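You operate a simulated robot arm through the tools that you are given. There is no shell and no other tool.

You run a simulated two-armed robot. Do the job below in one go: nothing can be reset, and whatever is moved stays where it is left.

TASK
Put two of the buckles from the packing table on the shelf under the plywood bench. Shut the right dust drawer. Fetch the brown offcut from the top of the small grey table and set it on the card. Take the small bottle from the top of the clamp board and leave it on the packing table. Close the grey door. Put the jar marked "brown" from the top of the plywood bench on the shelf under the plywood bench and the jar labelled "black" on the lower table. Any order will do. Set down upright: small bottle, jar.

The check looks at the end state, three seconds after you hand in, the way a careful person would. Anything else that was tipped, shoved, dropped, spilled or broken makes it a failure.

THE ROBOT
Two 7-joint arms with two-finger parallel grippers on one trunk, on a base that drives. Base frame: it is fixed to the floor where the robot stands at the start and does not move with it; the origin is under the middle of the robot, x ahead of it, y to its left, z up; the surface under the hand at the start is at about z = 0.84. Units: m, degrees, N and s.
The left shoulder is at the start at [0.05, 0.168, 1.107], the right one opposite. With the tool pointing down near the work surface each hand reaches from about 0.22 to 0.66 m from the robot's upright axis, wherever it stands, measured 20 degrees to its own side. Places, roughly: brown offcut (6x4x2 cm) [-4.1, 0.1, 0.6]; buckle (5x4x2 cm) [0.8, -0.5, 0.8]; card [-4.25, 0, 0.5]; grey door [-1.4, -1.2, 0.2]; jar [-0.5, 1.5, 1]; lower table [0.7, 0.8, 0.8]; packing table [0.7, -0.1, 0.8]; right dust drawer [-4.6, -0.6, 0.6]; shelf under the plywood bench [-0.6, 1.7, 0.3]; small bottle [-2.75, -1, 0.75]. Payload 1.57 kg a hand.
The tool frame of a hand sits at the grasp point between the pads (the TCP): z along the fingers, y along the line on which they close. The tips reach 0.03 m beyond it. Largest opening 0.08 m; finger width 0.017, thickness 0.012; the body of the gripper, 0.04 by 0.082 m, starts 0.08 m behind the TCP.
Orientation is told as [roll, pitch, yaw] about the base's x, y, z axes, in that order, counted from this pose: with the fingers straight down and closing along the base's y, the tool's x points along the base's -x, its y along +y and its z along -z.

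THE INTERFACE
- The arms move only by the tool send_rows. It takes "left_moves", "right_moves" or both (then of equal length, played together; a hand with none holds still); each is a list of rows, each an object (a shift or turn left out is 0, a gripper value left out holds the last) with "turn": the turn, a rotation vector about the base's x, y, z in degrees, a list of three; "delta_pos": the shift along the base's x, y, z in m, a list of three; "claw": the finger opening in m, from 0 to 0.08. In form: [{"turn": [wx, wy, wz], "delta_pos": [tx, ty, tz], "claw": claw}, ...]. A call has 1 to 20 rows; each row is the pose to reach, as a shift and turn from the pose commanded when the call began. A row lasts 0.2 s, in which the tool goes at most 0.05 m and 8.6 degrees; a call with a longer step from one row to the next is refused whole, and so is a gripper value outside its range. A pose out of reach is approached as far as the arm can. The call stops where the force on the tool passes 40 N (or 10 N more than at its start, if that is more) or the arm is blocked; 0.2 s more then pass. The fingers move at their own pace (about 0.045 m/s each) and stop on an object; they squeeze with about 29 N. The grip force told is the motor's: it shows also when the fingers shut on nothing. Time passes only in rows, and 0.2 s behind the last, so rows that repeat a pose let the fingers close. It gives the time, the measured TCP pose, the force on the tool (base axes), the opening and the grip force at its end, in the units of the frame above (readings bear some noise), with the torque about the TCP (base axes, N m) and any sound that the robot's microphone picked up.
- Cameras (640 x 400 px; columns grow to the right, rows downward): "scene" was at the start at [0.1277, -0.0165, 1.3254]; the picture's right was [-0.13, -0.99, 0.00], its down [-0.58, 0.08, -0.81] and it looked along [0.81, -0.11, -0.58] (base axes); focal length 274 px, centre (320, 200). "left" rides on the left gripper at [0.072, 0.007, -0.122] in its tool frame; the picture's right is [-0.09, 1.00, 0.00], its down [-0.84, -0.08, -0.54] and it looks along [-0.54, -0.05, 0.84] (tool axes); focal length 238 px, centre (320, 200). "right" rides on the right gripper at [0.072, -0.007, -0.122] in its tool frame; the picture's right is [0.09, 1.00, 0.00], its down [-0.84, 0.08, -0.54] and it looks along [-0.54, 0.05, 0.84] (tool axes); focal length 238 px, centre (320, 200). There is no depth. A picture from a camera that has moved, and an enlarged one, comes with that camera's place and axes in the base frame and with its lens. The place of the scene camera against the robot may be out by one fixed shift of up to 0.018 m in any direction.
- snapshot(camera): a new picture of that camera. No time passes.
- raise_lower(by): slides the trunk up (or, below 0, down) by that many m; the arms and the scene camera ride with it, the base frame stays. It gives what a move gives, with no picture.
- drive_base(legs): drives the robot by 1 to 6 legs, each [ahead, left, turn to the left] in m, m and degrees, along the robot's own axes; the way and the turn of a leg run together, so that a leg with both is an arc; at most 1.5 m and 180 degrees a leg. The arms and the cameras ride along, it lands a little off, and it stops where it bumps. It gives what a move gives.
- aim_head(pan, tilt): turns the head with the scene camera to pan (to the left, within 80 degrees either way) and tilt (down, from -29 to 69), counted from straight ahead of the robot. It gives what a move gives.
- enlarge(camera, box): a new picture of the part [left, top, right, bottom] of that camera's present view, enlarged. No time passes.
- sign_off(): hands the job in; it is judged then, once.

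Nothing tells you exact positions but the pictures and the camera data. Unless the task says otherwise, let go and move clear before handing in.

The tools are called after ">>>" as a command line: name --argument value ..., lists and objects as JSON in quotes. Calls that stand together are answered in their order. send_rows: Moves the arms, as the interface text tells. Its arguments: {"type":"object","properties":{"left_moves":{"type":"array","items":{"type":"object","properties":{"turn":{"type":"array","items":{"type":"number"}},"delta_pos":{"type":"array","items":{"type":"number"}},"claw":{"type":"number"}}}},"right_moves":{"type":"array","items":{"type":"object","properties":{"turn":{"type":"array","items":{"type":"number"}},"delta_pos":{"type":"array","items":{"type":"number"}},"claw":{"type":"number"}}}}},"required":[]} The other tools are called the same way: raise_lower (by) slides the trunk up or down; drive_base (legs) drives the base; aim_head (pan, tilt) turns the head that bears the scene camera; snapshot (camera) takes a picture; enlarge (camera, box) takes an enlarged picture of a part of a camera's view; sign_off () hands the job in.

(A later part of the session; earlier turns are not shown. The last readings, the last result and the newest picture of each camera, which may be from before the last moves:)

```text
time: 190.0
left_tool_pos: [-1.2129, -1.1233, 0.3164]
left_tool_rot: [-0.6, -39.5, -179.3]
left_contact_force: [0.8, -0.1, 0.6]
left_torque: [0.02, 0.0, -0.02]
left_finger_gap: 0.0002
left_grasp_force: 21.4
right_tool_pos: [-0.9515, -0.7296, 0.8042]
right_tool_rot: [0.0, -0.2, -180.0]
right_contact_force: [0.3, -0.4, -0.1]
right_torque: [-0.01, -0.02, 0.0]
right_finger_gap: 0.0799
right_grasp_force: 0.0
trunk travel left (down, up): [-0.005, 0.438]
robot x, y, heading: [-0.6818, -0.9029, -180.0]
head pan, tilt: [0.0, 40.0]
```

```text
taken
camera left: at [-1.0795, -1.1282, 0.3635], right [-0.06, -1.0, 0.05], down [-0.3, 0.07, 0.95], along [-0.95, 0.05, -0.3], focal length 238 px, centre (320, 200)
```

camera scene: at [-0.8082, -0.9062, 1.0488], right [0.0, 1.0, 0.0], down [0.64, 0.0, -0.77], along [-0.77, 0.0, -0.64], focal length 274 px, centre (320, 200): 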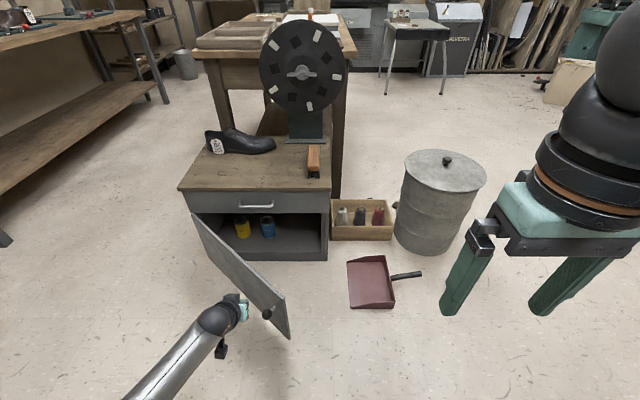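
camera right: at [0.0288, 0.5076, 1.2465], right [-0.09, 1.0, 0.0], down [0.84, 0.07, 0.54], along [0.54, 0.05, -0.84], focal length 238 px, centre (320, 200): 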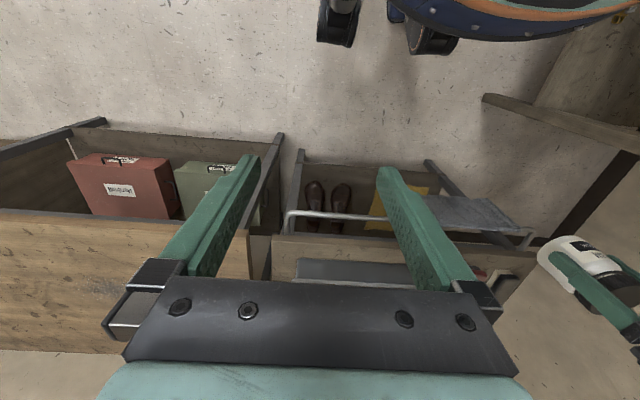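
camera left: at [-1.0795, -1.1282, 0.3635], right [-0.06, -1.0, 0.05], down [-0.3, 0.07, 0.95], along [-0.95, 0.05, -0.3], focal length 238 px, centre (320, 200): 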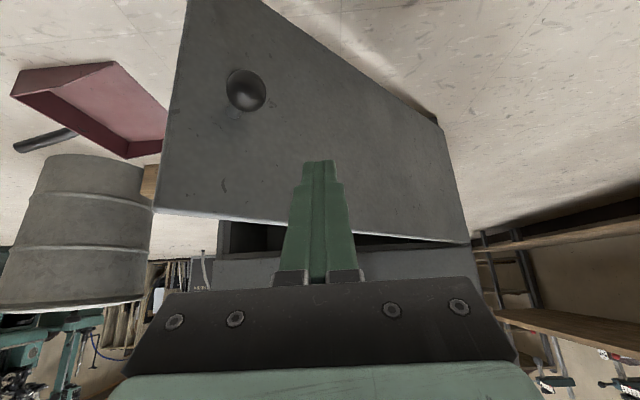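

The fingertips face the door panel just short of contact. Pushing forward with the arm first to feel the resistance.

>>> send_rows --left_moves '[{"delta_pos": [-0.02, 0, 0]}, {"delta_pos": [-0.04, 0, 0]}, {"delta_pos": [-0.055, 0, 0]}, {"delta_pos": [-0.055, 0, 0]}]'

>>> snapshot --camera "scene"

```text
time: 191.0
left_tool_pos: [-1.2678, -1.1227, 0.3162]
left_tool_rot: [-0.6, -39.6, -179.2]
left_contact_force: [0.2, 0.2, 0.4]
left_torque: [-0.03, 0.02, 0.04]
left_finger_gap: 0.0
left_grasp_force: 20.8
right_tool_pos: [-0.9509, -0.7273, 0.8042]
right_tool_rot: [-0.1, -0.1, -180.0]
right_contact_force: [0.2, -1.4, -0.1]
right_torque: [0.02, 0.01, 0.05]
right_finger_gap: 0.0798
right_grasp_force: 0.0
trunk travel left (down, up): [-0.005, 0.438]
robot x, y, heading: [-0.6894, -0.9024, -179.7]
head pan, tilt: [0.0, 40.0]
```

```text
taken
camera scene: at [-0.8082, -0.9062, 1.0488], right [0.0, 1.0, 0.0], down [0.64, 0.0, -0.77], along [-0.77, 0.0, -0.64], focal length 274 px, centre (320, 200)
```

scene: 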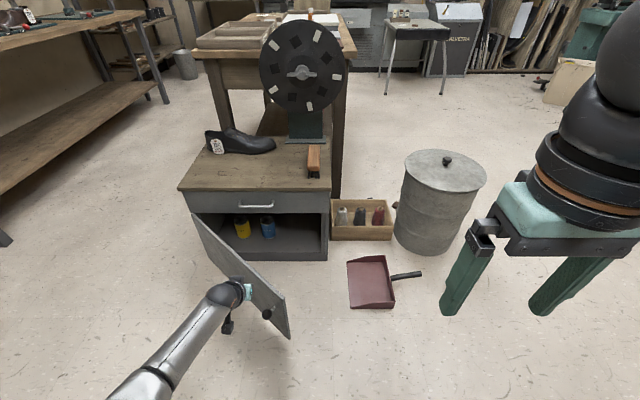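

Nearly touching. Driving forward 0.1 m so the hand pushes the door.

>>> drive_base --legs '[[0.1, 0, 0]]'

>>> snapshot --camera "scene"

```text
time: 192.2
left_tool_pos: [-1.3678, -1.1225, 0.3168]
left_tool_rot: [-0.5, -39.5, -179.3]
left_contact_force: [-1.6, -1.0, -1.0]
left_torque: [0.04, 0.05, -0.04]
left_finger_gap: 0.0002
left_grasp_force: 21.8
right_tool_pos: [-1.0512, -0.7288, 0.8039]
right_tool_rot: [-0.1, -0.1, -180.0]
right_contact_force: [-0.2, 0.0, 0.1]
right_torque: [0.02, 0.01, -0.02]
right_finger_gap: 0.0801
right_grasp_force: 0.0
trunk travel left (down, up): [-0.005, 0.438]
robot x, y, heading: [-0.7861, -0.9035, -179.7]
head pan, tilt: [0.0, 40.0]
```

```text
taken
camera scene: at [-0.9083, -0.9064, 1.0488], right [0.0, 1.0, 0.0], down [0.64, 0.0, -0.77], along [-0.77, 0.0, -0.64], focal length 274 px, centre (320, 200)
```

scene: 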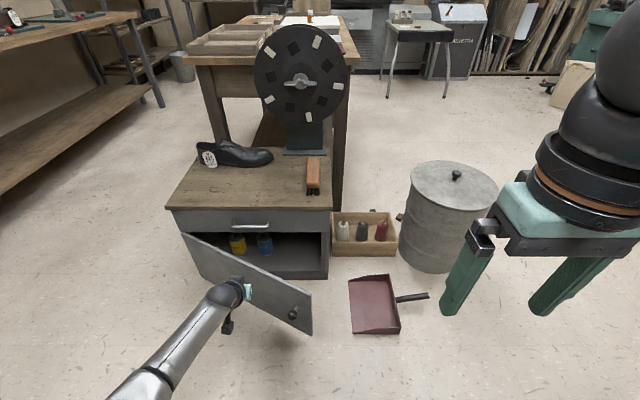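

The door is swinging in. Continuing.

>>> drive_base --legs '[[0.09, 0, 0]]'

>>> snapshot --camera "scene"

```text
time: 193.3
left_tool_pos: [-1.4573, -1.1224, 0.3151]
left_tool_rot: [-0.6, -39.5, -179.2]
left_contact_force: [-0.3, -0.3, -1.0]
left_torque: [-0.01, 0.0, 0.0]
left_finger_gap: 0.0
left_grasp_force: 21.6
right_tool_pos: [-1.1417, -0.7278, 0.8043]
right_tool_rot: [0.0, -0.1, -180.1]
right_contact_force: [0.6, 0.1, 0.3]
right_torque: [-0.01, 0.01, 0.03]
right_finger_gap: 0.0799
right_grasp_force: 0.0
trunk travel left (down, up): [-0.005, 0.438]
robot x, y, heading: [-0.8736, -0.9024, -179.9]
head pan, tilt: [0.0, 40.0]
```

```text
taken
camera scene: at [-0.9975, -0.9065, 1.0488], right [0.0, 1.0, 0.0], down [0.64, 0.0, -0.77], along [-0.77, 0.0, -0.64], focal length 274 px, centre (320, 200)
```

scene: 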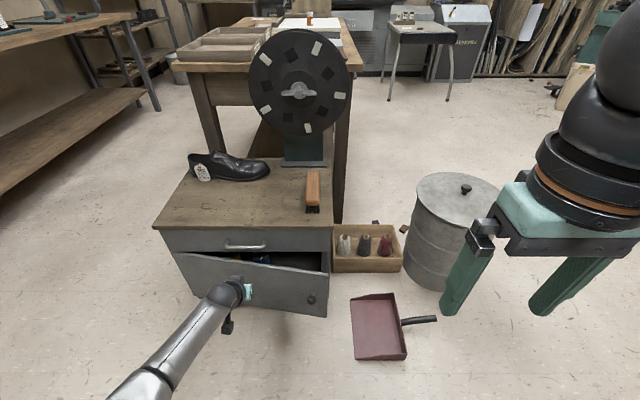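

Almost shut. A little further by base, then the last part with the arm.

>>> drive_base --legs '[[0.04, 0, 0]]'

>>> send_rows --left_moves '[{"delta_pos": [-0.01, 0, 0]}, {"delta_pos": [-0.02, 0, 0]}, {"delta_pos": [-0.03, 0, 0]}, {"delta_pos": [-0.03, 0, 0]}]'

>>> snapshot --camera "scene"

```text
time: 194.2
left_tool_pos: [-1.4976, -1.1222, 0.3156]
left_tool_rot: [-0.6, -39.5, -179.3]
left_contact_force: [-0.2, -0.4, 1.1]
left_torque: [0.01, -0.04, 0.03]
left_finger_gap: 0.0
left_grasp_force: 21.3
right_tool_pos: [-1.18, -0.7288, 0.805]
right_tool_rot: [0.0, -0.1, -180.0]
right_contact_force: [0.4, 0.0, 0.0]
right_torque: [0.0, -0.01, -0.01]
right_finger_gap: 0.0799
right_grasp_force: 0.1
trunk travel left (down, up): [-0.005, 0.438]
robot x, y, heading: [-0.909, -0.9029, -180.0]
head pan, tilt: [0.0, 40.0]
```

```text
time: 195.2
left_tool_pos: [-1.5255, -1.1217, 0.3155]
left_tool_rot: [-0.7, -39.5, -179.3]
left_contact_force: [0.1, 0.2, -0.6]
left_torque: [-0.03, 0.02, 0.04]
left_finger_gap: 0.0
left_grasp_force: 21.0
right_tool_pos: [-1.1807, -0.7282, 0.8039]
right_tool_rot: [0.1, -0.1, -180.0]
right_contact_force: [0.0, -0.2, -0.2]
right_torque: [0.0, 0.01, -0.01]
right_finger_gap: 0.0799
right_grasp_force: 0.0
trunk travel left (down, up): [-0.005, 0.438]
robot x, y, heading: [-0.915, -0.8981, -179.7]
head pan, tilt: [0.0, 40.0]
```

```text
taken
camera scene: at [-1.0376, -0.9066, 1.0488], right [0.0, 1.0, 0.0], down [0.64, 0.0, -0.77], along [-0.77, 0.0, -0.64], focal length 274 px, centre (320, 200)
```

scene: 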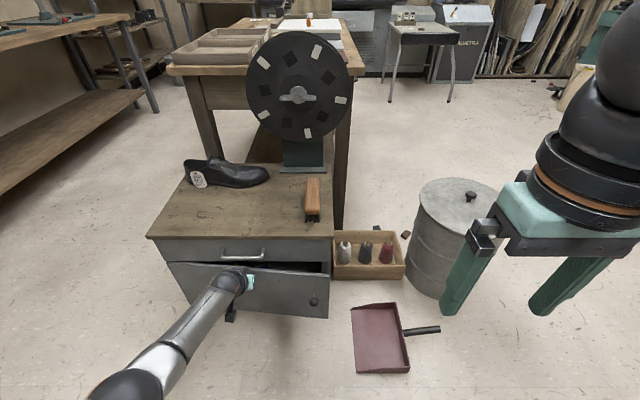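

>>> drive_base --legs '[[0.03, 0, 0]]'

>>> enlarge --camera "scene" --box '[130, 200, 360, 340]'

```text
time: 196.0
left_tool_pos: [-1.5565, -1.1225, 0.3166]
left_tool_rot: [-0.6, -39.4, -179.3]
left_contact_force: [0.7, -0.6, -0.5]
left_torque: [-0.05, -0.03, 0.0]
left_finger_gap: 0.0001
left_grasp_force: 20.6
right_tool_pos: [-1.211, -0.728, 0.8035]
right_tool_rot: [0.0, -0.1, -180.1]
right_contact_force: [-1.0, 0.0, 0.8]
right_torque: [0.0, -0.01, 0.0]
right_finger_gap: 0.0802
right_grasp_force: 0.0
trunk travel left (down, up): [-0.005, 0.438]
robot x, y, heading: [-0.946, -0.8996, -180.1]
head pan, tilt: [0.0, 40.0]
```

```text
2.78 times, centred on (245, 270) of scene
camera zoom: at [-1.0675, -0.9067, 1.0488], right [0.0, 1.0, 0.0], down [0.64, 0.0, -0.77], along [-0.77, 0.0, -0.64], focal length 762 px, centre (529, 5)
```

zoom: 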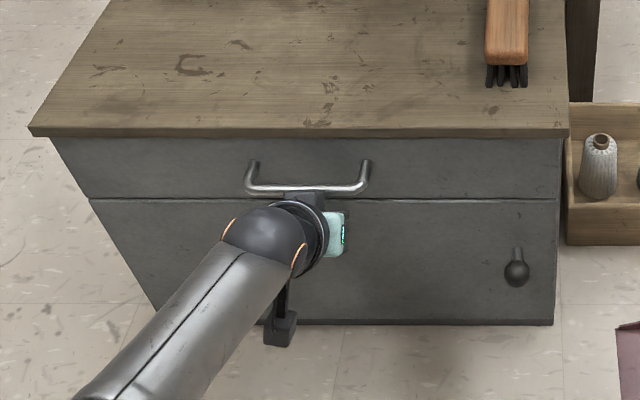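

The door looks flush now. One gentle extra press with the arm to confirm it is seated.

>>> send_rows --left_moves '[{"delta_pos": [-0.004, 0, 0]}, {"delta_pos": [-0.008, 0, 0]}, {"delta_pos": [-0.012, 0, 0]}, {"delta_pos": [-0.012, 0, 0]}]'

>>> enlarge --camera "scene" --box '[130, 200, 360, 340]'

```text
time: 196.7
left_tool_pos: [-1.5595, -1.1236, 0.3106]
left_tool_rot: [-0.5, -38.6, -179.3]
left_contact_force: [-0.3, -0.6, 0.3]
left_torque: [0.0, 0.04, 0.01]
left_finger_gap: 0.0
left_grasp_force: 20.9
right_tool_pos: [-1.2096, -0.729, 0.8037]
right_tool_rot: [0.0, -0.1, -179.9]
right_contact_force: [0.0, -1.0, 0.3]
right_torque: [0.01, 0.03, 0.01]
right_finger_gap: 0.0802
right_grasp_force: 0.0
trunk travel left (down, up): [-0.005, 0.438]
robot x, y, heading: [-0.9463, -0.8996, -179.7]
head pan, tilt: [0.0, 40.0]
stopped in row 3 (left hand): the force on the tool passed its limit at 68 N (the readings are from after the stop); the commanded pose is now the measured one
```

```text
2.78 times, centred on (245, 270) of scene
camera zoom: at [-1.0669, -0.9068, 1.0487], right [0.0, 1.0, 0.0], down [0.64, 0.0, -0.77], along [-0.77, 0.0, -0.64], focal length 762 px, centre (529, 5)
```

zoom: 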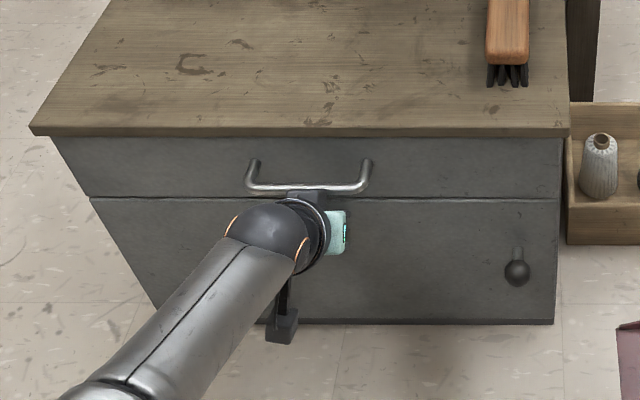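

The door is firmly shut (hard stop felt). Backing away and checking that it stays closed.

>>> drive_base --legs '[[-0.3, 0, 0]]'

>>> snapshot --camera "scene"

```text
time: 198.7
left_tool_pos: [-1.2617, -1.1219, 0.3101]
left_tool_rot: [-0.5, -38.7, -179.2]
left_contact_force: [0.1, -0.6, -0.2]
left_torque: [-0.02, 0.01, 0.04]
left_finger_gap: 0.0
left_grasp_force: 21.2
right_tool_pos: [-0.9118, -0.728, 0.8036]
right_tool_rot: [0.0, -0.2, -180.1]
right_contact_force: [-0.1, -0.2, -0.6]
right_torque: [0.0, 0.01, 0.02]
right_finger_gap: 0.0802
right_grasp_force: 0.0
trunk travel left (down, up): [-0.005, 0.438]
robot x, y, heading: [-0.6441, -0.9031, -179.9]
head pan, tilt: [0.0, 40.0]
```

```text
taken
camera scene: at [-0.7687, -0.906, 1.0488], right [0.0, 1.0, 0.0], down [0.64, 0.0, -0.77], along [-0.77, 0.0, -0.64], focal length 274 px, centre (320, 200)
```

scene: 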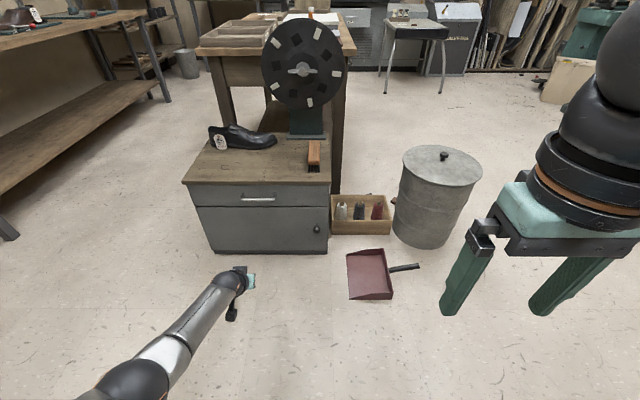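

The grey door is closed. Restoring the left hand to upright and raising the trunk before heading west.

>>> send_rows --left_moves '[{"delta_pos": [0.02, 0, 0.04]}, {"delta_pos": [0.04, 0, 0.08], "turn": [0, -6, 0]}, {"delta_pos": [0.06, 0, 0.12], "turn": [0, -12, 0]}, {"delta_pos": [0.08, 0, 0.16], "turn": [0, -18, 0]}, {"delta_pos": [0.1, 0, 0.2], "turn": [0, -24, 0]}, {"delta_pos": [0.12, 0, 0.24], "turn": [0, -30, 0]}, {"delta_pos": [0.15, 0, 0.28], "turn": [0, -36, 0]}, {"delta_pos": [0.18, 0, 0.32], "turn": [0, -38.7, 0]}, {"delta_pos": [0.2, 0, 0.36], "turn": [0, -38.7, 0]}, {"delta_pos": [0.2, 0, 0.4], "turn": [0, -38.7, 0]}, {"delta_pos": [0.2, 0, 0.44], "turn": [0, -38.7, 0]}, {"delta_pos": [0.2, 0, 0.44], "turn": [0, -38.7, 0], "claw": 0.08}]'

>>> raise_lower --by 0.27

>>> snapshot --camera "scene"

```text
time: 201.3
left_tool_pos: [-1.0611, -1.1222, 0.7512]
left_tool_rot: [0.0, 0.2, -179.3]
left_contact_force: [-0.8, -0.9, 0.5]
left_torque: [0.02, 0.0, 0.0]
left_finger_gap: 0.0319
left_grasp_force: 0.0
right_tool_pos: [-0.9119, -0.7271, 0.8041]
right_tool_rot: [-0.1, -0.1, -180.0]
right_contact_force: [0.0, -0.4, 0.7]
right_torque: [0.02, -0.06, 0.01]
right_finger_gap: 0.0798
right_grasp_force: 0.0
trunk travel left (down, up): [-0.005, 0.438]
robot x, y, heading: [-0.6423, -0.9001, -180.1]
head pan, tilt: [0.0, 40.0]
```

```text
time: 204.1
left_tool_pos: [-1.0606, -1.1226, 1.0217]
left_tool_rot: [-0.1, 0.1, -179.4]
left_contact_force: [-0.5, 0.0, 0.7]
left_torque: [0.04, 0.01, -0.01]
left_finger_gap: 0.0798
left_grasp_force: 0.0
right_tool_pos: [-0.9112, -0.727, 1.0744]
right_tool_rot: [-0.1, -0.1, -180.0]
right_contact_force: [0.5, 0.0, 0.2]
right_torque: [-0.02, -0.04, 0.05]
right_finger_gap: 0.0801
right_grasp_force: 0.1
trunk travel left (down, up): [-0.275, 0.168]
robot x, y, heading: [-0.6426, -0.9005, -179.9]
head pan, tilt: [0.0, 40.0]
```

```text
taken
camera scene: at [-0.7687, -0.906, 1.3188], right [0.0, 1.0, 0.0], down [0.64, 0.0, -0.77], along [-0.77, 0.0, -0.64], focal length 274 px, centre (320, 200)
```

scene: 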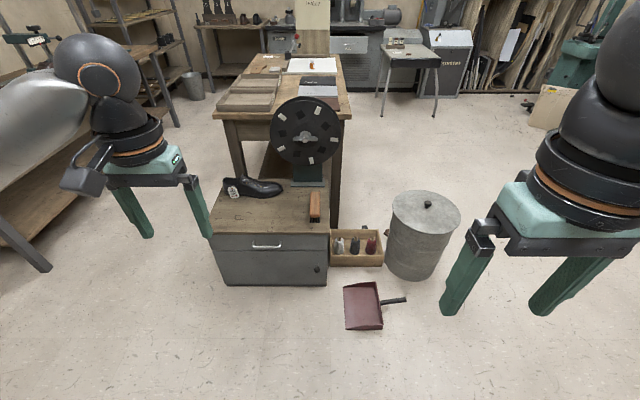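

All clear. Now driving north of the bin and then west toward the small grey table.

>>> drive_base --legs '[[0, -1.15, 0], [1.3, 0, 0]]'

>>> aim_head --pan 0 --tilt 20

>>> snapshot --camera "scene"

>>> aim_head --pan 50 --tilt 30

>>> snapshot --camera "scene"

```text
time: 220.5
left_tool_pos: [-2.3698, 0.0229, 1.0213]
left_tool_rot: [0.0, 0.1, -179.8]
left_contact_force: [0.3, -0.4, 0.1]
left_torque: [-0.01, 0.03, 0.0]
left_finger_gap: 0.0799
left_grasp_force: 0.1
right_tool_pos: [-2.2162, 0.4148, 1.0729]
right_tool_rot: [0.1, -0.1, 179.6]
right_contact_force: [-0.7, 0.1, -0.4]
right_torque: [-0.05, 0.01, 0.03]
right_finger_gap: 0.0803
right_grasp_force: 0.0
trunk travel left (down, up): [-0.275, 0.168]
robot x, y, heading: [-1.947, 0.244, 179.9]
head pan, tilt: [0.0, 40.0]
```

```text
time: 221.3
left_tool_pos: [-2.3685, 0.0241, 1.0216]
left_tool_rot: [0.0, 0.0, -179.8]
left_contact_force: [-0.1, -0.7, 0.0]
left_torque: [0.04, 0.0, -0.02]
left_finger_gap: 0.0801
left_grasp_force: 0.1
right_tool_pos: [-2.216, 0.4161, 1.073]
right_tool_rot: [0.0, -0.2, 179.7]
right_contact_force: [-0.2, 0.8, -0.1]
right_torque: [0.0, 0.0, 0.0]
right_finger_gap: 0.08
right_grasp_force: 0.0
trunk travel left (down, up): [-0.275, 0.168]
robot x, y, heading: [-1.9516, 0.2397, 179.8]
head pan, tilt: [0.0, 20.0]
```

```text
taken
camera scene: at [-2.0827, 0.2369, 1.3502], right [0.01, 1.0, 0.0], down [0.34, 0.0, -0.94], along [-0.94, 0.0, -0.34], focal length 274 px, centre (320, 200)
```

scene: 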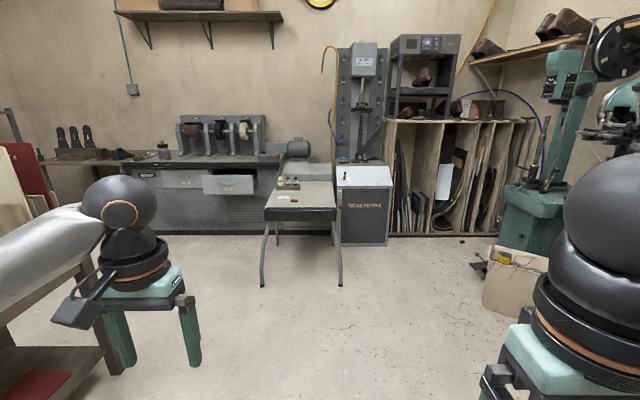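

```text
time: 222.5
left_tool_pos: [-2.3674, 0.0225, 1.0213]
left_tool_rot: [0.0, -0.1, -179.8]
left_contact_force: [0.2, -0.5, 0.2]
left_torque: [0.03, -0.02, -0.01]
left_finger_gap: 0.0799
left_grasp_force: 0.0
right_tool_pos: [-2.2154, 0.4164, 1.0745]
right_tool_rot: [0.0, -0.2, 179.7]
right_contact_force: [0.3, -0.8, 0.3]
right_torque: [0.01, -0.04, -0.03]
right_finger_gap: 0.08
right_grasp_force: 0.0
trunk travel left (down, up): [-0.275, 0.168]
robot x, y, heading: [-1.9524, 0.2429, 179.6]
head pan, tilt: [50.0, 30.0]
```

```text
taken
camera scene: at [-2.0481, 0.1675, 1.3342], right [-0.76, 0.65, 0.0], down [0.32, 0.38, -0.87], along [-0.56, -0.66, -0.5], focal length 274 px, centre (320, 200)
```

scene: 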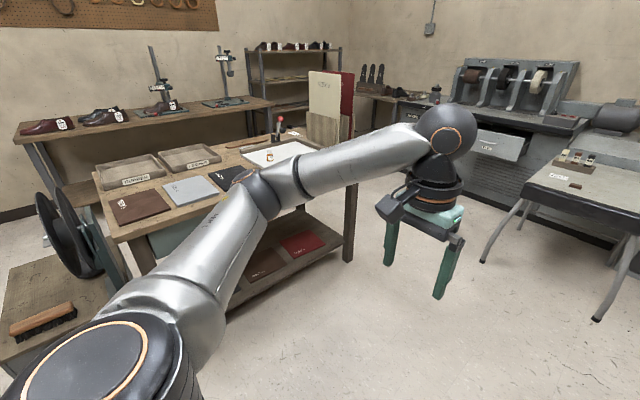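

I see the grinder cabinet with its right dust drawer pulled open at about [-4.6, -0.6], the small grey table in front (top about z≈0.62), and the clamp board with the small bottle at the far end of the middle table. Moving closer to the small grey table.

>>> drive_base --legs '[[1.2, 0.18, 0.2]]'

>>> aim_head --pan 0 --tilt 35

>>> snapshot --camera "scene"

>>> aim_head --pan 35 --tilt 30

>>> snapshot --camera "scene"

```text
time: 228.7
left_tool_pos: [-3.5835, -0.1499, 1.0219]
left_tool_rot: [0.0, 0.0, -179.9]
left_contact_force: [-0.8, 0.1, 0.3]
left_torque: [0.02, 0.02, -0.01]
left_finger_gap: 0.0799
left_grasp_force: 0.0
right_tool_pos: [-3.4303, 0.2421, 1.0738]
right_tool_rot: [0.0, -0.1, 179.6]
right_contact_force: [0.7, -0.4, -0.6]
right_torque: [-0.07, -0.06, -0.02]
right_finger_gap: 0.0802
right_grasp_force: 0.0
trunk travel left (down, up): [-0.275, 0.168]
robot x, y, heading: [-3.1633, 0.0677, 179.6]
head pan, tilt: [50.0, 30.0]
```

```text
time: 229.9
left_tool_pos: [-3.5837, -0.1495, 1.0217]
left_tool_rot: [-0.1, 0.0, -179.9]
left_contact_force: [1.0, 0.0, 0.4]
left_torque: [-0.01, 0.0, 0.01]
left_finger_gap: 0.08
left_grasp_force: 0.1
right_tool_pos: [-3.4316, 0.2431, 1.0729]
right_tool_rot: [0.0, -0.1, 179.5]
right_contact_force: [-0.3, 0.0, -0.7]
right_torque: [0.0, -0.01, -0.01]
right_finger_gap: 0.08
right_grasp_force: 0.1
trunk travel left (down, up): [-0.275, 0.168]
robot x, y, heading: [-3.1665, 0.0648, 179.8]
head pan, tilt: [0.0, 35.0]
```

```text
taken
camera scene: at [-3.2926, 0.0631, 1.3264], right [0.01, 1.0, 0.0], down [0.57, 0.0, -0.82], along [-0.82, 0.0, -0.57], focal length 274 px, centre (320, 200)
```

scene: 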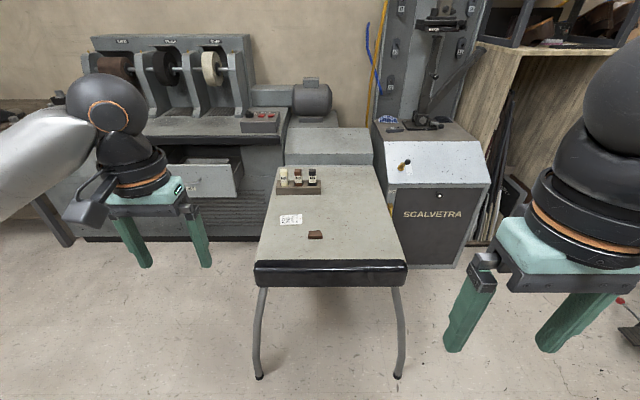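

```text
time: 230.9
left_tool_pos: [-3.5826, -0.1502, 1.0215]
left_tool_rot: [0.0, 0.0, -179.8]
left_contact_force: [0.7, 0.7, -0.3]
left_torque: [-0.02, -0.02, -0.01]
left_finger_gap: 0.0802
left_grasp_force: 0.1
right_tool_pos: [-3.4314, 0.2432, 1.0733]
right_tool_rot: [0.0, -0.1, 179.6]
right_contact_force: [0.4, 0.3, 0.8]
right_torque: [0.03, 0.0, -0.01]
right_finger_gap: 0.0801
right_grasp_force: 0.0
trunk travel left (down, up): [-0.275, 0.168]
robot x, y, heading: [-3.1685, 0.0664, 179.7]
head pan, tilt: [35.0, 30.0]
```

```text
taken
camera scene: at [-3.279, 0.0112, 1.3342], right [-0.57, 0.82, 0.0], down [0.41, 0.28, -0.87], along [-0.71, -0.49, -0.5], focal length 274 px, centre (320, 200)
```

scene: 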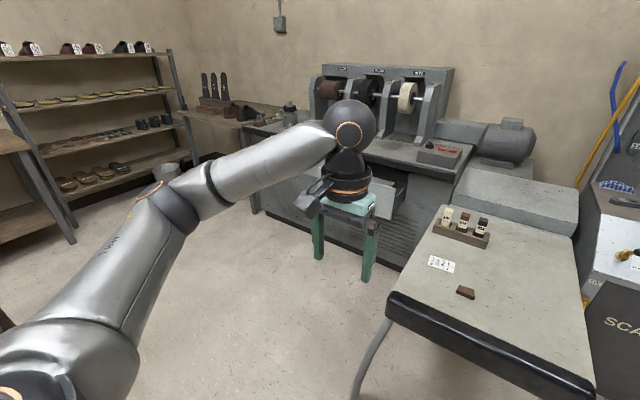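

The white card and the brown offcut are both on the small grey table top. Zooming in.

>>> aim_head --pan 0 --tilt 45

>>> snapshot --camera "scene"

>>> enlarge --camera "scene" --box '[240, 90, 400, 190]'

```text
time: 231.9
left_tool_pos: [-3.5827, -0.15, 1.0221]
left_tool_rot: [0.0, 0.0, -179.9]
left_contact_force: [0.5, 0.6, 0.1]
left_torque: [0.04, 0.04, 0.0]
left_finger_gap: 0.08
left_grasp_force: 0.0
right_tool_pos: [-3.4311, 0.2429, 1.0737]
right_tool_rot: [0.0, -0.2, 179.5]
right_contact_force: [-0.9, -0.8, -1.1]
right_torque: [0.02, 0.0, -0.02]
right_finger_gap: 0.0799
right_grasp_force: 0.1
trunk travel left (down, up): [-0.275, 0.168]
robot x, y, heading: [-3.1674, 0.0712, 179.7]
head pan, tilt: [0.0, 45.0]
```

```text
taken
camera scene: at [-3.2859, 0.0631, 1.3116], right [0.01, 1.0, 0.0], down [0.71, 0.0, -0.71], along [-0.71, 0.0, -0.71], focal length 274 px, centre (320, 200)
```

scene: 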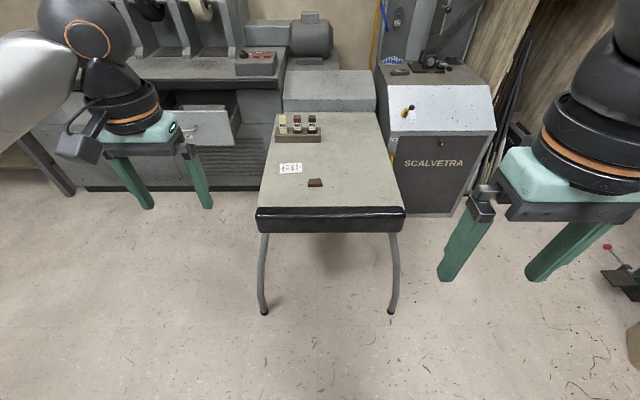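

```text
4.00 times, centred on (320, 140) of scene
camera zoom: at [-3.2859, 0.0631, 1.3116], right [0.01, 1.0, 0.0], down [0.71, 0.0, -0.71], along [-0.71, 0.0, -0.71], focal length 1096 px, centre (320, 440)
```

zoom: 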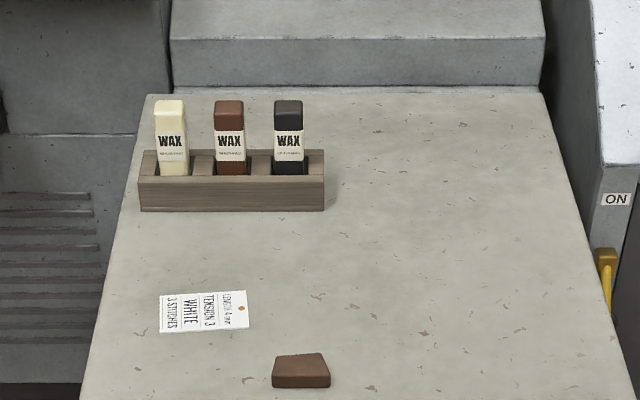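

The offcut ([about -4.12, 0.04]) and card ([about -4.23, -0.06]) are deep on the table from this side, so I'll approach them from the south side later. First I'll go to the open dust drawer in short legs.

>>> drive_base --legs '[[0.22, 0.47, 0], [0.2, 0.2, 0]]'

>>> aim_head --pan 0 --tilt 35

>>> snapshot --camera "scene"

>>> snapshot --camera "right"

```text
time: 238.5
left_tool_pos: [-4.0082, -0.8161, 1.0218]
left_tool_rot: [-0.1, 0.0, -179.9]
left_contact_force: [-0.9, -0.9, 0.2]
left_torque: [0.02, -0.01, 0.0]
left_finger_gap: 0.0801
left_grasp_force: 0.1
right_tool_pos: [-3.8546, -0.4233, 1.0738]
right_tool_rot: [0.0, 0.0, 179.6]
right_contact_force: [0.2, 0.2, -0.3]
right_torque: [-0.01, 0.0, -0.01]
right_finger_gap: 0.0797
right_grasp_force: 0.0
trunk travel left (down, up): [-0.275, 0.168]
robot x, y, heading: [-3.5877, -0.598, 179.8]
head pan, tilt: [0.0, 45.0]
```

```text
time: 239.3
left_tool_pos: [-4.0077, -0.8151, 1.0215]
left_tool_rot: [-0.1, 0.0, -179.9]
left_contact_force: [0.2, 0.9, -0.2]
left_torque: [-0.02, 0.0, -0.01]
left_finger_gap: 0.08
left_grasp_force: 0.1
right_tool_pos: [-3.8557, -0.4228, 1.0734]
right_tool_rot: [0.0, -0.1, 179.5]
right_contact_force: [0.3, 0.0, -0.2]
right_torque: [0.01, 0.02, -0.01]
right_finger_gap: 0.0797
right_grasp_force: 0.0
trunk travel left (down, up): [-0.275, 0.168]
robot x, y, heading: [-3.5889, -0.5986, 179.7]
head pan, tilt: [0.0, 35.0]
```

```text
taken
camera scene: at [-3.7172, -0.6031, 1.3263], right [0.01, 1.0, 0.0], down [0.57, 0.0, -0.82], along [-0.82, 0.01, -0.57], focal length 274 px, centre (320, 200)
```

scene: 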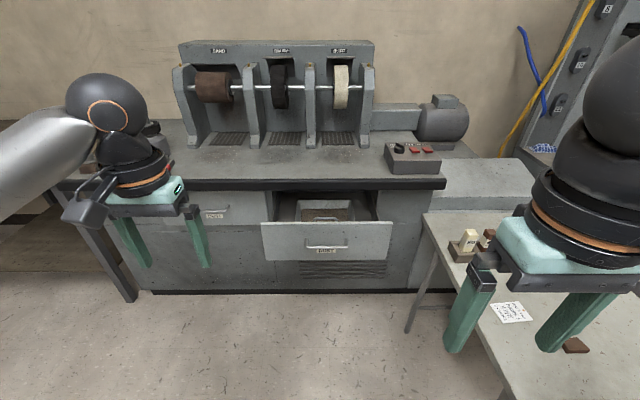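

```text
taken
camera right: at [-3.783, -0.4176, 1.1964], right [0.08, -1.0, 0.0], down [-0.84, -0.07, 0.54], along [-0.54, -0.05, -0.84], focal length 238 px, centre (320, 200)
```

right: 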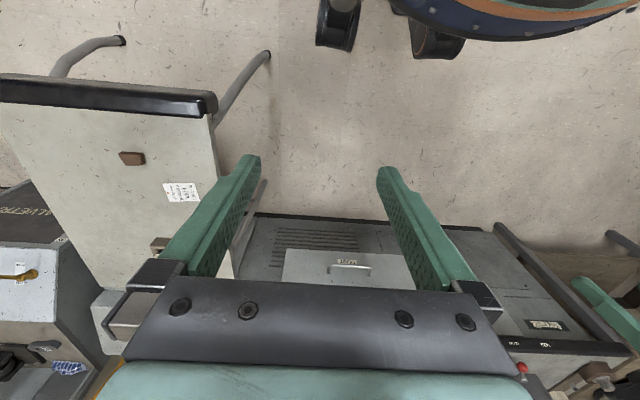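

>>> enlarge --camera "right" --box '[240, 200, 480, 300]'

>>> enlarge --camera "scene" --box '[220, 160, 460, 310]'

```text
2.67 times, centred on (360, 250) of right
camera zoom: at [-3.783, -0.4176, 1.1964], right [0.08, -1.0, 0.0], down [-0.84, -0.07, 0.54], along [-0.54, -0.05, -0.84], focal length 636 px, centre (213, 67)
```

zoom: 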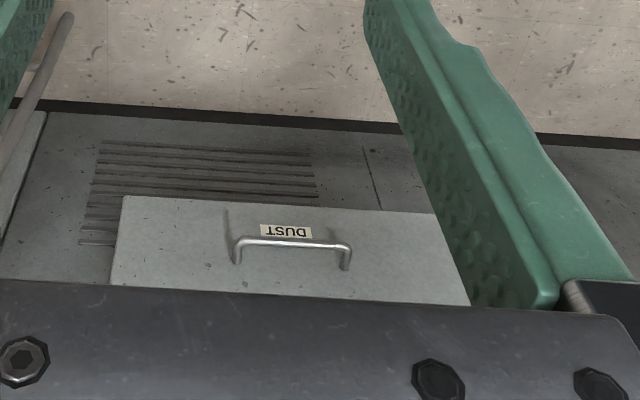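

```text
2.67 times, centred on (340, 235) of scene
camera zoom: at [-3.7172, -0.6031, 1.3263], right [0.01, 1.0, 0.0], down [0.57, 0.0, -0.82], along [-0.82, 0.01, -0.57], focal length 731 px, centre (267, 107)
```

zoom: 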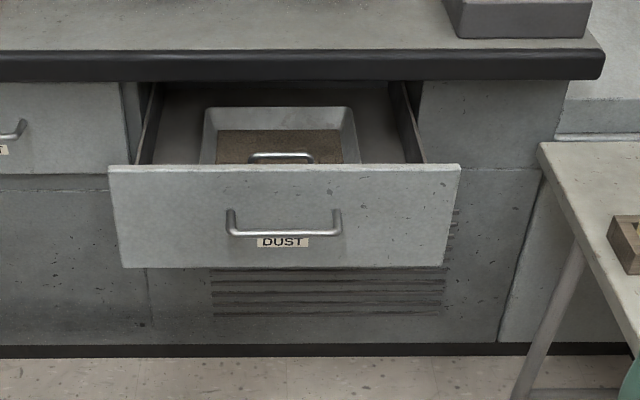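

The right dust drawer's front face is at x≈-4.42, y≈-0.79…-0.35, z≈0.57–0.75, and it must go in about 0.20 m. I'll prepare the right hand: fingers closed, tilted forward 60°, at z≈0.73, to push above the handle.

>>> drive_base --legs '[[0, 0.12, 0]]'

>>> raise_lower --by -0.2

>>> send_rows --right_moves '[{"delta_pos": [-0.04, 0, 0], "claw": 0.0}, {"delta_pos": [-0.08, 0, -0.01], "turn": [0, 7, 0]}, {"delta_pos": [-0.12, 0, -0.02], "turn": [0, 14, 0]}, {"delta_pos": [-0.15, 0, -0.04], "turn": [0, 21, 0]}, {"delta_pos": [-0.17, 0, -0.06], "turn": [0, 28, 0]}, {"delta_pos": [-0.17, 0, -0.08], "turn": [0, 35, 0]}, {"delta_pos": [-0.17, 0, -0.1], "turn": [0, 42, 0]}, {"delta_pos": [-0.17, 0, -0.12], "turn": [0, 49, 0]}, {"delta_pos": [-0.17, 0, -0.14], "turn": [0, 56, 0]}, {"delta_pos": [-0.17, 0, -0.145], "turn": [0, 60, 0]}, {"delta_pos": [-0.17, 0, -0.145], "turn": [0, 60, 0]}]'

>>> snapshot --camera "scene"

```text
time: 241.0
left_tool_pos: [-4.0089, -0.9353, 1.0206]
left_tool_rot: [0.0, 0.0, -179.9]
left_contact_force: [-0.2, 0.4, 0.1]
left_torque: [-0.01, 0.02, 0.0]
left_finger_gap: 0.08
left_grasp_force: 0.0
right_tool_pos: [-3.8568, -0.5432, 1.0748]
right_tool_rot: [0.0, -0.1, 179.5]
right_contact_force: [0.2, 1.0, 0.2]
right_torque: [-0.01, -0.05, -0.01]
right_finger_gap: 0.08
right_grasp_force: 0.0
trunk travel left (down, up): [-0.275, 0.168]
robot x, y, heading: [-3.5903, -0.717, 179.7]
head pan, tilt: [0.0, 35.0]
```

```text
time: 243.1
left_tool_pos: [-4.0084, -0.9356, 0.8209]
left_tool_rot: [0.1, 0.0, -179.9]
left_contact_force: [0.4, 0.4, -0.7]
left_torque: [-0.01, 0.01, 0.04]
left_finger_gap: 0.0802
left_grasp_force: 0.2
right_tool_pos: [-3.8564, -0.5423, 0.8722]
right_tool_rot: [-0.1, -0.2, 179.5]
right_contact_force: [0.8, 0.5, 0.4]
right_torque: [0.01, 0.01, 0.03]
right_finger_gap: 0.0802
right_grasp_force: 0.1
trunk travel left (down, up): [-0.075, 0.368]
robot x, y, heading: [-3.5906, -0.7203, 179.4]
head pan, tilt: [0.0, 35.0]
```

```text
time: 245.5
left_tool_pos: [-4.009, -0.9351, 0.8207]
left_tool_rot: [-0.1, 0.0, -179.9]
left_contact_force: [-0.2, -0.3, -0.3]
left_torque: [0.0, -0.02, 0.0]
left_finger_gap: 0.0804
left_grasp_force: 0.1
right_tool_pos: [-4.0237, -0.5626, 0.7323]
right_tool_rot: [3.5, -57.4, 179.0]
right_contact_force: [0.2, -0.1, -0.2]
right_torque: [-0.03, 0.01, 0.02]
right_finger_gap: 0.0001
right_grasp_force: 21.5
right hand out of reach, approached as far as the arm can: row 10
trunk travel left (down, up): [-0.075, 0.368]
robot x, y, heading: [-3.5896, -0.7174, 179.5]
head pan, tilt: [0.0, 35.0]
```

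```text
taken
camera scene: at [-3.718, -0.7224, 1.1264], right [0.01, 1.0, 0.0], down [0.57, 0.0, -0.82], along [-0.82, 0.01, -0.57], focal length 274 px, centre (320, 200)
```

scene: 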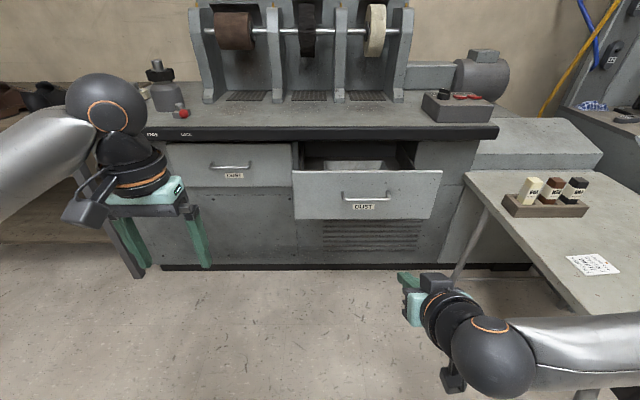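

The right hand is ready; its forearm passes above the small table's edge, so I'll shift 5 cm left for clearance while driving up to the drawer.

>>> drive_base --legs '[[0, 0.05, 0.3], [0.28, 0, 0]]'

>>> snapshot --camera "scene"

>>> snapshot --camera "right"

```text
time: 248.2
left_tool_pos: [-4.2882, -0.9872, 0.8211]
left_tool_rot: [0.1, 0.0, -179.5]
left_contact_force: [0.6, -0.9, 0.2]
left_torque: [0.0, 0.01, -0.04]
left_finger_gap: 0.0801
left_grasp_force: 0.0
right_tool_pos: [-4.3061, -0.6163, 0.7332]
right_tool_rot: [3.3, -57.3, 179.3]
right_contact_force: [0.0, -0.8, -0.7]
right_torque: [-0.03, -0.04, -0.01]
right_finger_gap: 0.0
right_grasp_force: 21.1
trunk travel left (down, up): [-0.075, 0.368]
robot x, y, heading: [-3.8712, -0.7696, 180.0]
head pan, tilt: [0.0, 35.0]
```

```text
taken
camera scene: at [-3.9996, -0.773, 1.1264], right [0.0, 1.0, 0.0], down [0.57, 0.0, -0.82], along [-0.82, 0.0, -0.57], focal length 274 px, centre (320, 200)
```

scene: 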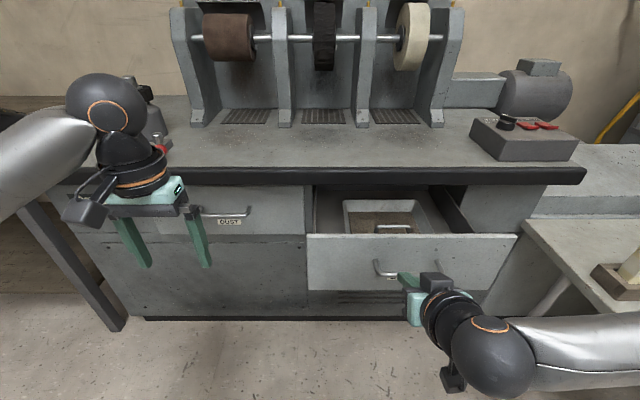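

```text
taken
camera right: at [-4.1649, -0.6037, 0.7388], right [0.09, -1.0, -0.05], down [0.01, -0.05, 1.0], along [-1.0, -0.09, 0.0], focal length 238 px, centre (320, 200)
```

right: 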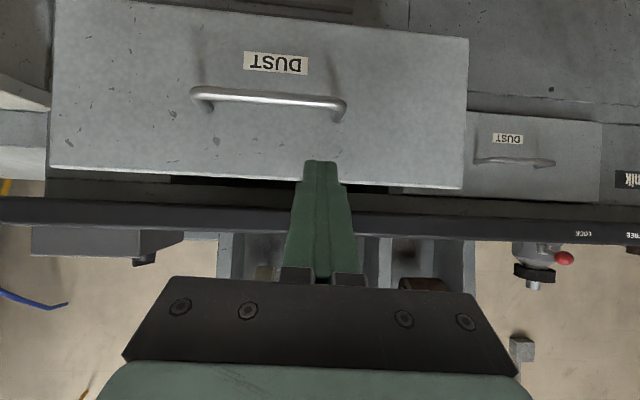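

The drawer's top edge is at about z≈0.717, so I'll lower the fingertips 3 cm to press on the face above the handle, then push steadily.

>>> send_rows --right_moves '[{"delta_pos": [0, 0, -0.02]}, {"delta_pos": [0, 0, -0.033]}, {"delta_pos": [-0.03, 0, -0.033]}, {"delta_pos": [-0.06, 0, -0.033]}, {"delta_pos": [-0.075, 0, -0.033]}, {"delta_pos": [-0.075, 0, -0.033]}]'

>>> snapshot --camera "right"

>>> snapshot --camera "scene"

```text
time: 249.6
left_tool_pos: [-4.2886, -0.9877, 0.8211]
left_tool_rot: [0.0, 0.0, -179.4]
left_contact_force: [0.1, 0.1, -0.1]
left_torque: [-0.02, 0.0, -0.01]
left_finger_gap: 0.0801
left_grasp_force: 0.0
right_tool_pos: [-4.3805, -0.614, 0.7009]
right_tool_rot: [3.3, -57.2, 179.2]
right_contact_force: [-0.3, 0.8, 0.5]
right_torque: [0.0, -0.01, 0.01]
right_finger_gap: 0.0
right_grasp_force: 21.7
trunk travel left (down, up): [-0.075, 0.368]
robot x, y, heading: [-3.8747, -0.7668, 180.2]
head pan, tilt: [0.0, 35.0]
```

```text
taken
camera right: at [-4.2396, -0.6036, 0.7062], right [0.09, -1.0, -0.05], down [0.01, -0.05, 1.0], along [-1.0, -0.09, 0.0], focal length 238 px, centre (320, 200)
```

right: 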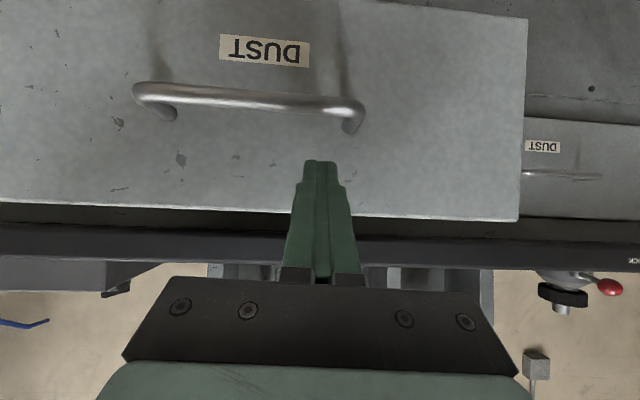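

```text
taken
camera scene: at [-3.9996, -0.773, 1.1264], right [0.0, 1.0, 0.0], down [0.57, 0.0, -0.82], along [-0.82, 0.0, -0.57], focal length 274 px, centre (320, 200)
```

scene: 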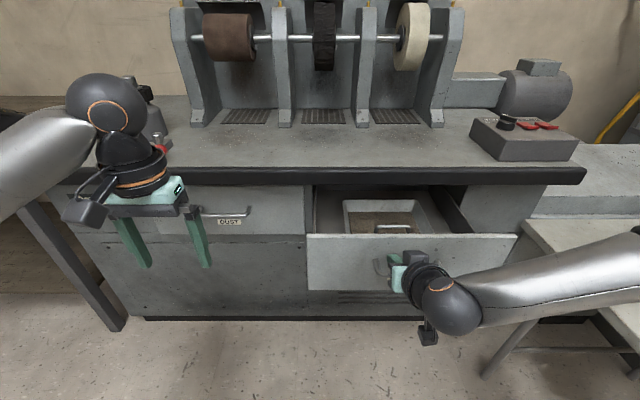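

Fingertips are just shy of the face, above the handle. Pushing in.

>>> send_rows --right_moves '[{"delta_pos": [-0.02, 0, 0]}, {"delta_pos": [-0.04, 0, 0]}, {"delta_pos": [-0.06, 0, 0]}, {"delta_pos": [-0.08, 0, 0]}, {"delta_pos": [-0.1, 0, 0]}, {"delta_pos": [-0.1, 0, 0]}]'

>>> snapshot --camera "scene"

>>> snapshot --camera "right"

```text
time: 251.0
left_tool_pos: [-4.2896, -0.9881, 0.8215]
left_tool_rot: [0.0, 0.0, -179.5]
left_contact_force: [0.6, -0.3, 1.0]
left_torque: [0.01, -0.01, 0.03]
left_finger_gap: 0.0797
left_grasp_force: 0.1
right_tool_pos: [-4.4809, -0.6161, 0.699]
right_tool_rot: [3.3, -57.3, 179.4]
right_contact_force: [0.7, 0.3, -0.3]
right_torque: [0.03, 0.02, 0.02]
right_finger_gap: 0.0
right_grasp_force: 21.2
trunk travel left (down, up): [-0.075, 0.368]
robot x, y, heading: [-3.8709, -0.7721, 180.0]
head pan, tilt: [0.0, 35.0]
```

```text
taken
camera scene: at [-3.9997, -0.773, 1.1264], right [0.0, 1.0, 0.0], down [0.57, 0.0, -0.82], along [-0.82, 0.0, -0.57], focal length 274 px, centre (320, 200)
```

scene: 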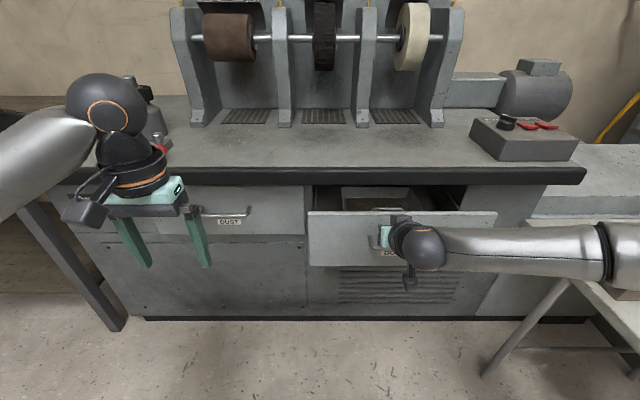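

```text
taken
camera right: at [-4.34, -0.6035, 0.7055], right [0.09, -1.0, -0.05], down [0.01, -0.05, 1.0], along [-1.0, -0.09, 0.0], focal length 238 px, centre (320, 200)
```

right: 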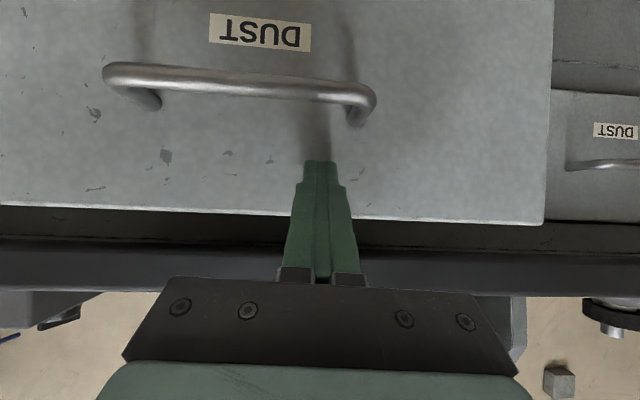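

The drawer is sliding in. Continuing the push.

>>> send_rows --right_moves '[{"delta_pos": [-0.02, 0, 0]}, {"delta_pos": [-0.04, 0, 0]}, {"delta_pos": [-0.06, 0, 0]}, {"delta_pos": [-0.08, 0, 0]}, {"delta_pos": [-0.08, 0, 0]}]'

>>> snapshot --camera "scene"

>>> snapshot --camera "right"

```text
time: 252.2
left_tool_pos: [-4.289, -0.9872, 0.8219]
left_tool_rot: [-0.1, -0.1, -179.5]
left_contact_force: [0.2, -0.5, 0.4]
left_torque: [0.0, -0.01, 0.01]
left_finger_gap: 0.0802
left_grasp_force: 0.1
right_tool_pos: [-4.562, -0.6162, 0.6997]
right_tool_rot: [3.4, -57.2, 179.3]
right_contact_force: [0.0, 0.0, 0.3]
right_torque: [0.0, -0.02, -0.02]
right_finger_gap: 0.0002
right_grasp_force: 22.0
trunk travel left (down, up): [-0.075, 0.368]
robot x, y, heading: [-3.8701, -0.7693, 179.7]
head pan, tilt: [0.0, 35.0]
```

```text
taken
camera scene: at [-3.9997, -0.773, 1.1264], right [0.0, 1.0, 0.0], down [0.57, 0.0, -0.82], along [-0.82, 0.0, -0.57], focal length 274 px, centre (320, 200)
```

scene: 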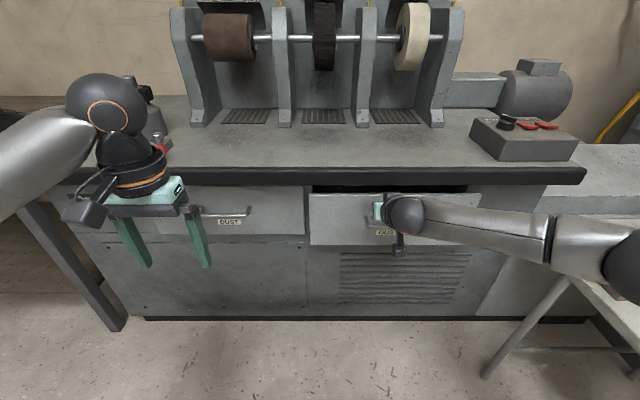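

```text
taken
camera right: at [-4.4202, -0.6041, 0.7055], right [0.09, -1.0, -0.05], down [0.01, -0.05, 1.0], along [-1.0, -0.09, 0.0], focal length 238 px, centre (320, 200)
```

right: 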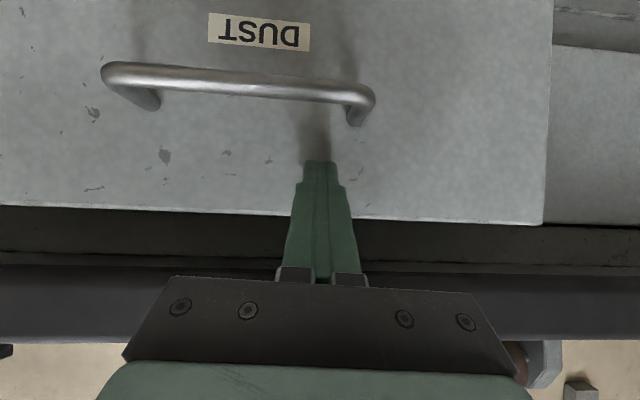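

>>> send_rows --right_moves '[{"delta_pos": [-0.01, 0, 0]}, {"delta_pos": [-0.02, 0, 0]}, {"delta_pos": [-0.03, 0, 0]}, {"delta_pos": [-0.04, 0, 0]}, {"delta_pos": [-0.05, 0, 0]}, {"delta_pos": [-0.05, 0, 0]}]'

>>> snapshot --camera "scene"

>>> snapshot --camera "right"

```text
time: 253.6
left_tool_pos: [-4.2877, -0.9883, 0.8231]
left_tool_rot: [0.0, -0.1, -179.6]
left_contact_force: [0.0, 0.4, 0.3]
left_torque: [-0.03, 0.01, 0.02]
left_finger_gap: 0.0797
left_grasp_force: 0.0
right_tool_pos: [-4.6093, -0.6147, 0.6998]
right_tool_rot: [3.4, -57.2, 179.4]
right_contact_force: [26.6, 2.5, 1.3]
right_torque: [-0.06, -0.2, -0.09]
right_finger_gap: 0.0
right_grasp_force: 21.2
trunk travel left (down, up): [-0.075, 0.368]
robot x, y, heading: [-3.872, -0.7676, 180.0]
head pan, tilt: [0.0, 35.0]
```

```text
taken
camera scene: at [-3.9977, -0.7728, 1.1267], right [0.0, 1.0, 0.0], down [0.57, 0.0, -0.82], along [-0.82, 0.0, -0.57], focal length 274 px, centre (320, 200)
```

scene: 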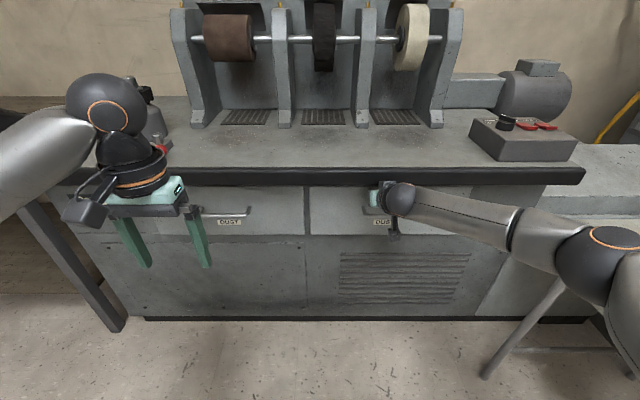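

```text
taken
camera right: at [-4.4676, -0.6036, 0.7064], right [0.09, -1.0, -0.05], down [0.01, -0.05, 1.0], along [-1.0, -0.09, 0.0], focal length 238 px, centre (320, 200)
```

right: 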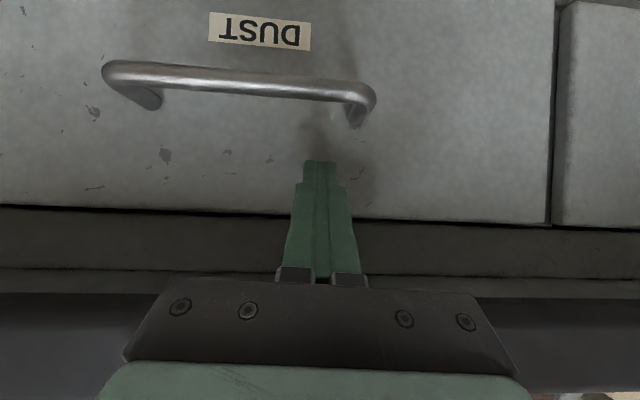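

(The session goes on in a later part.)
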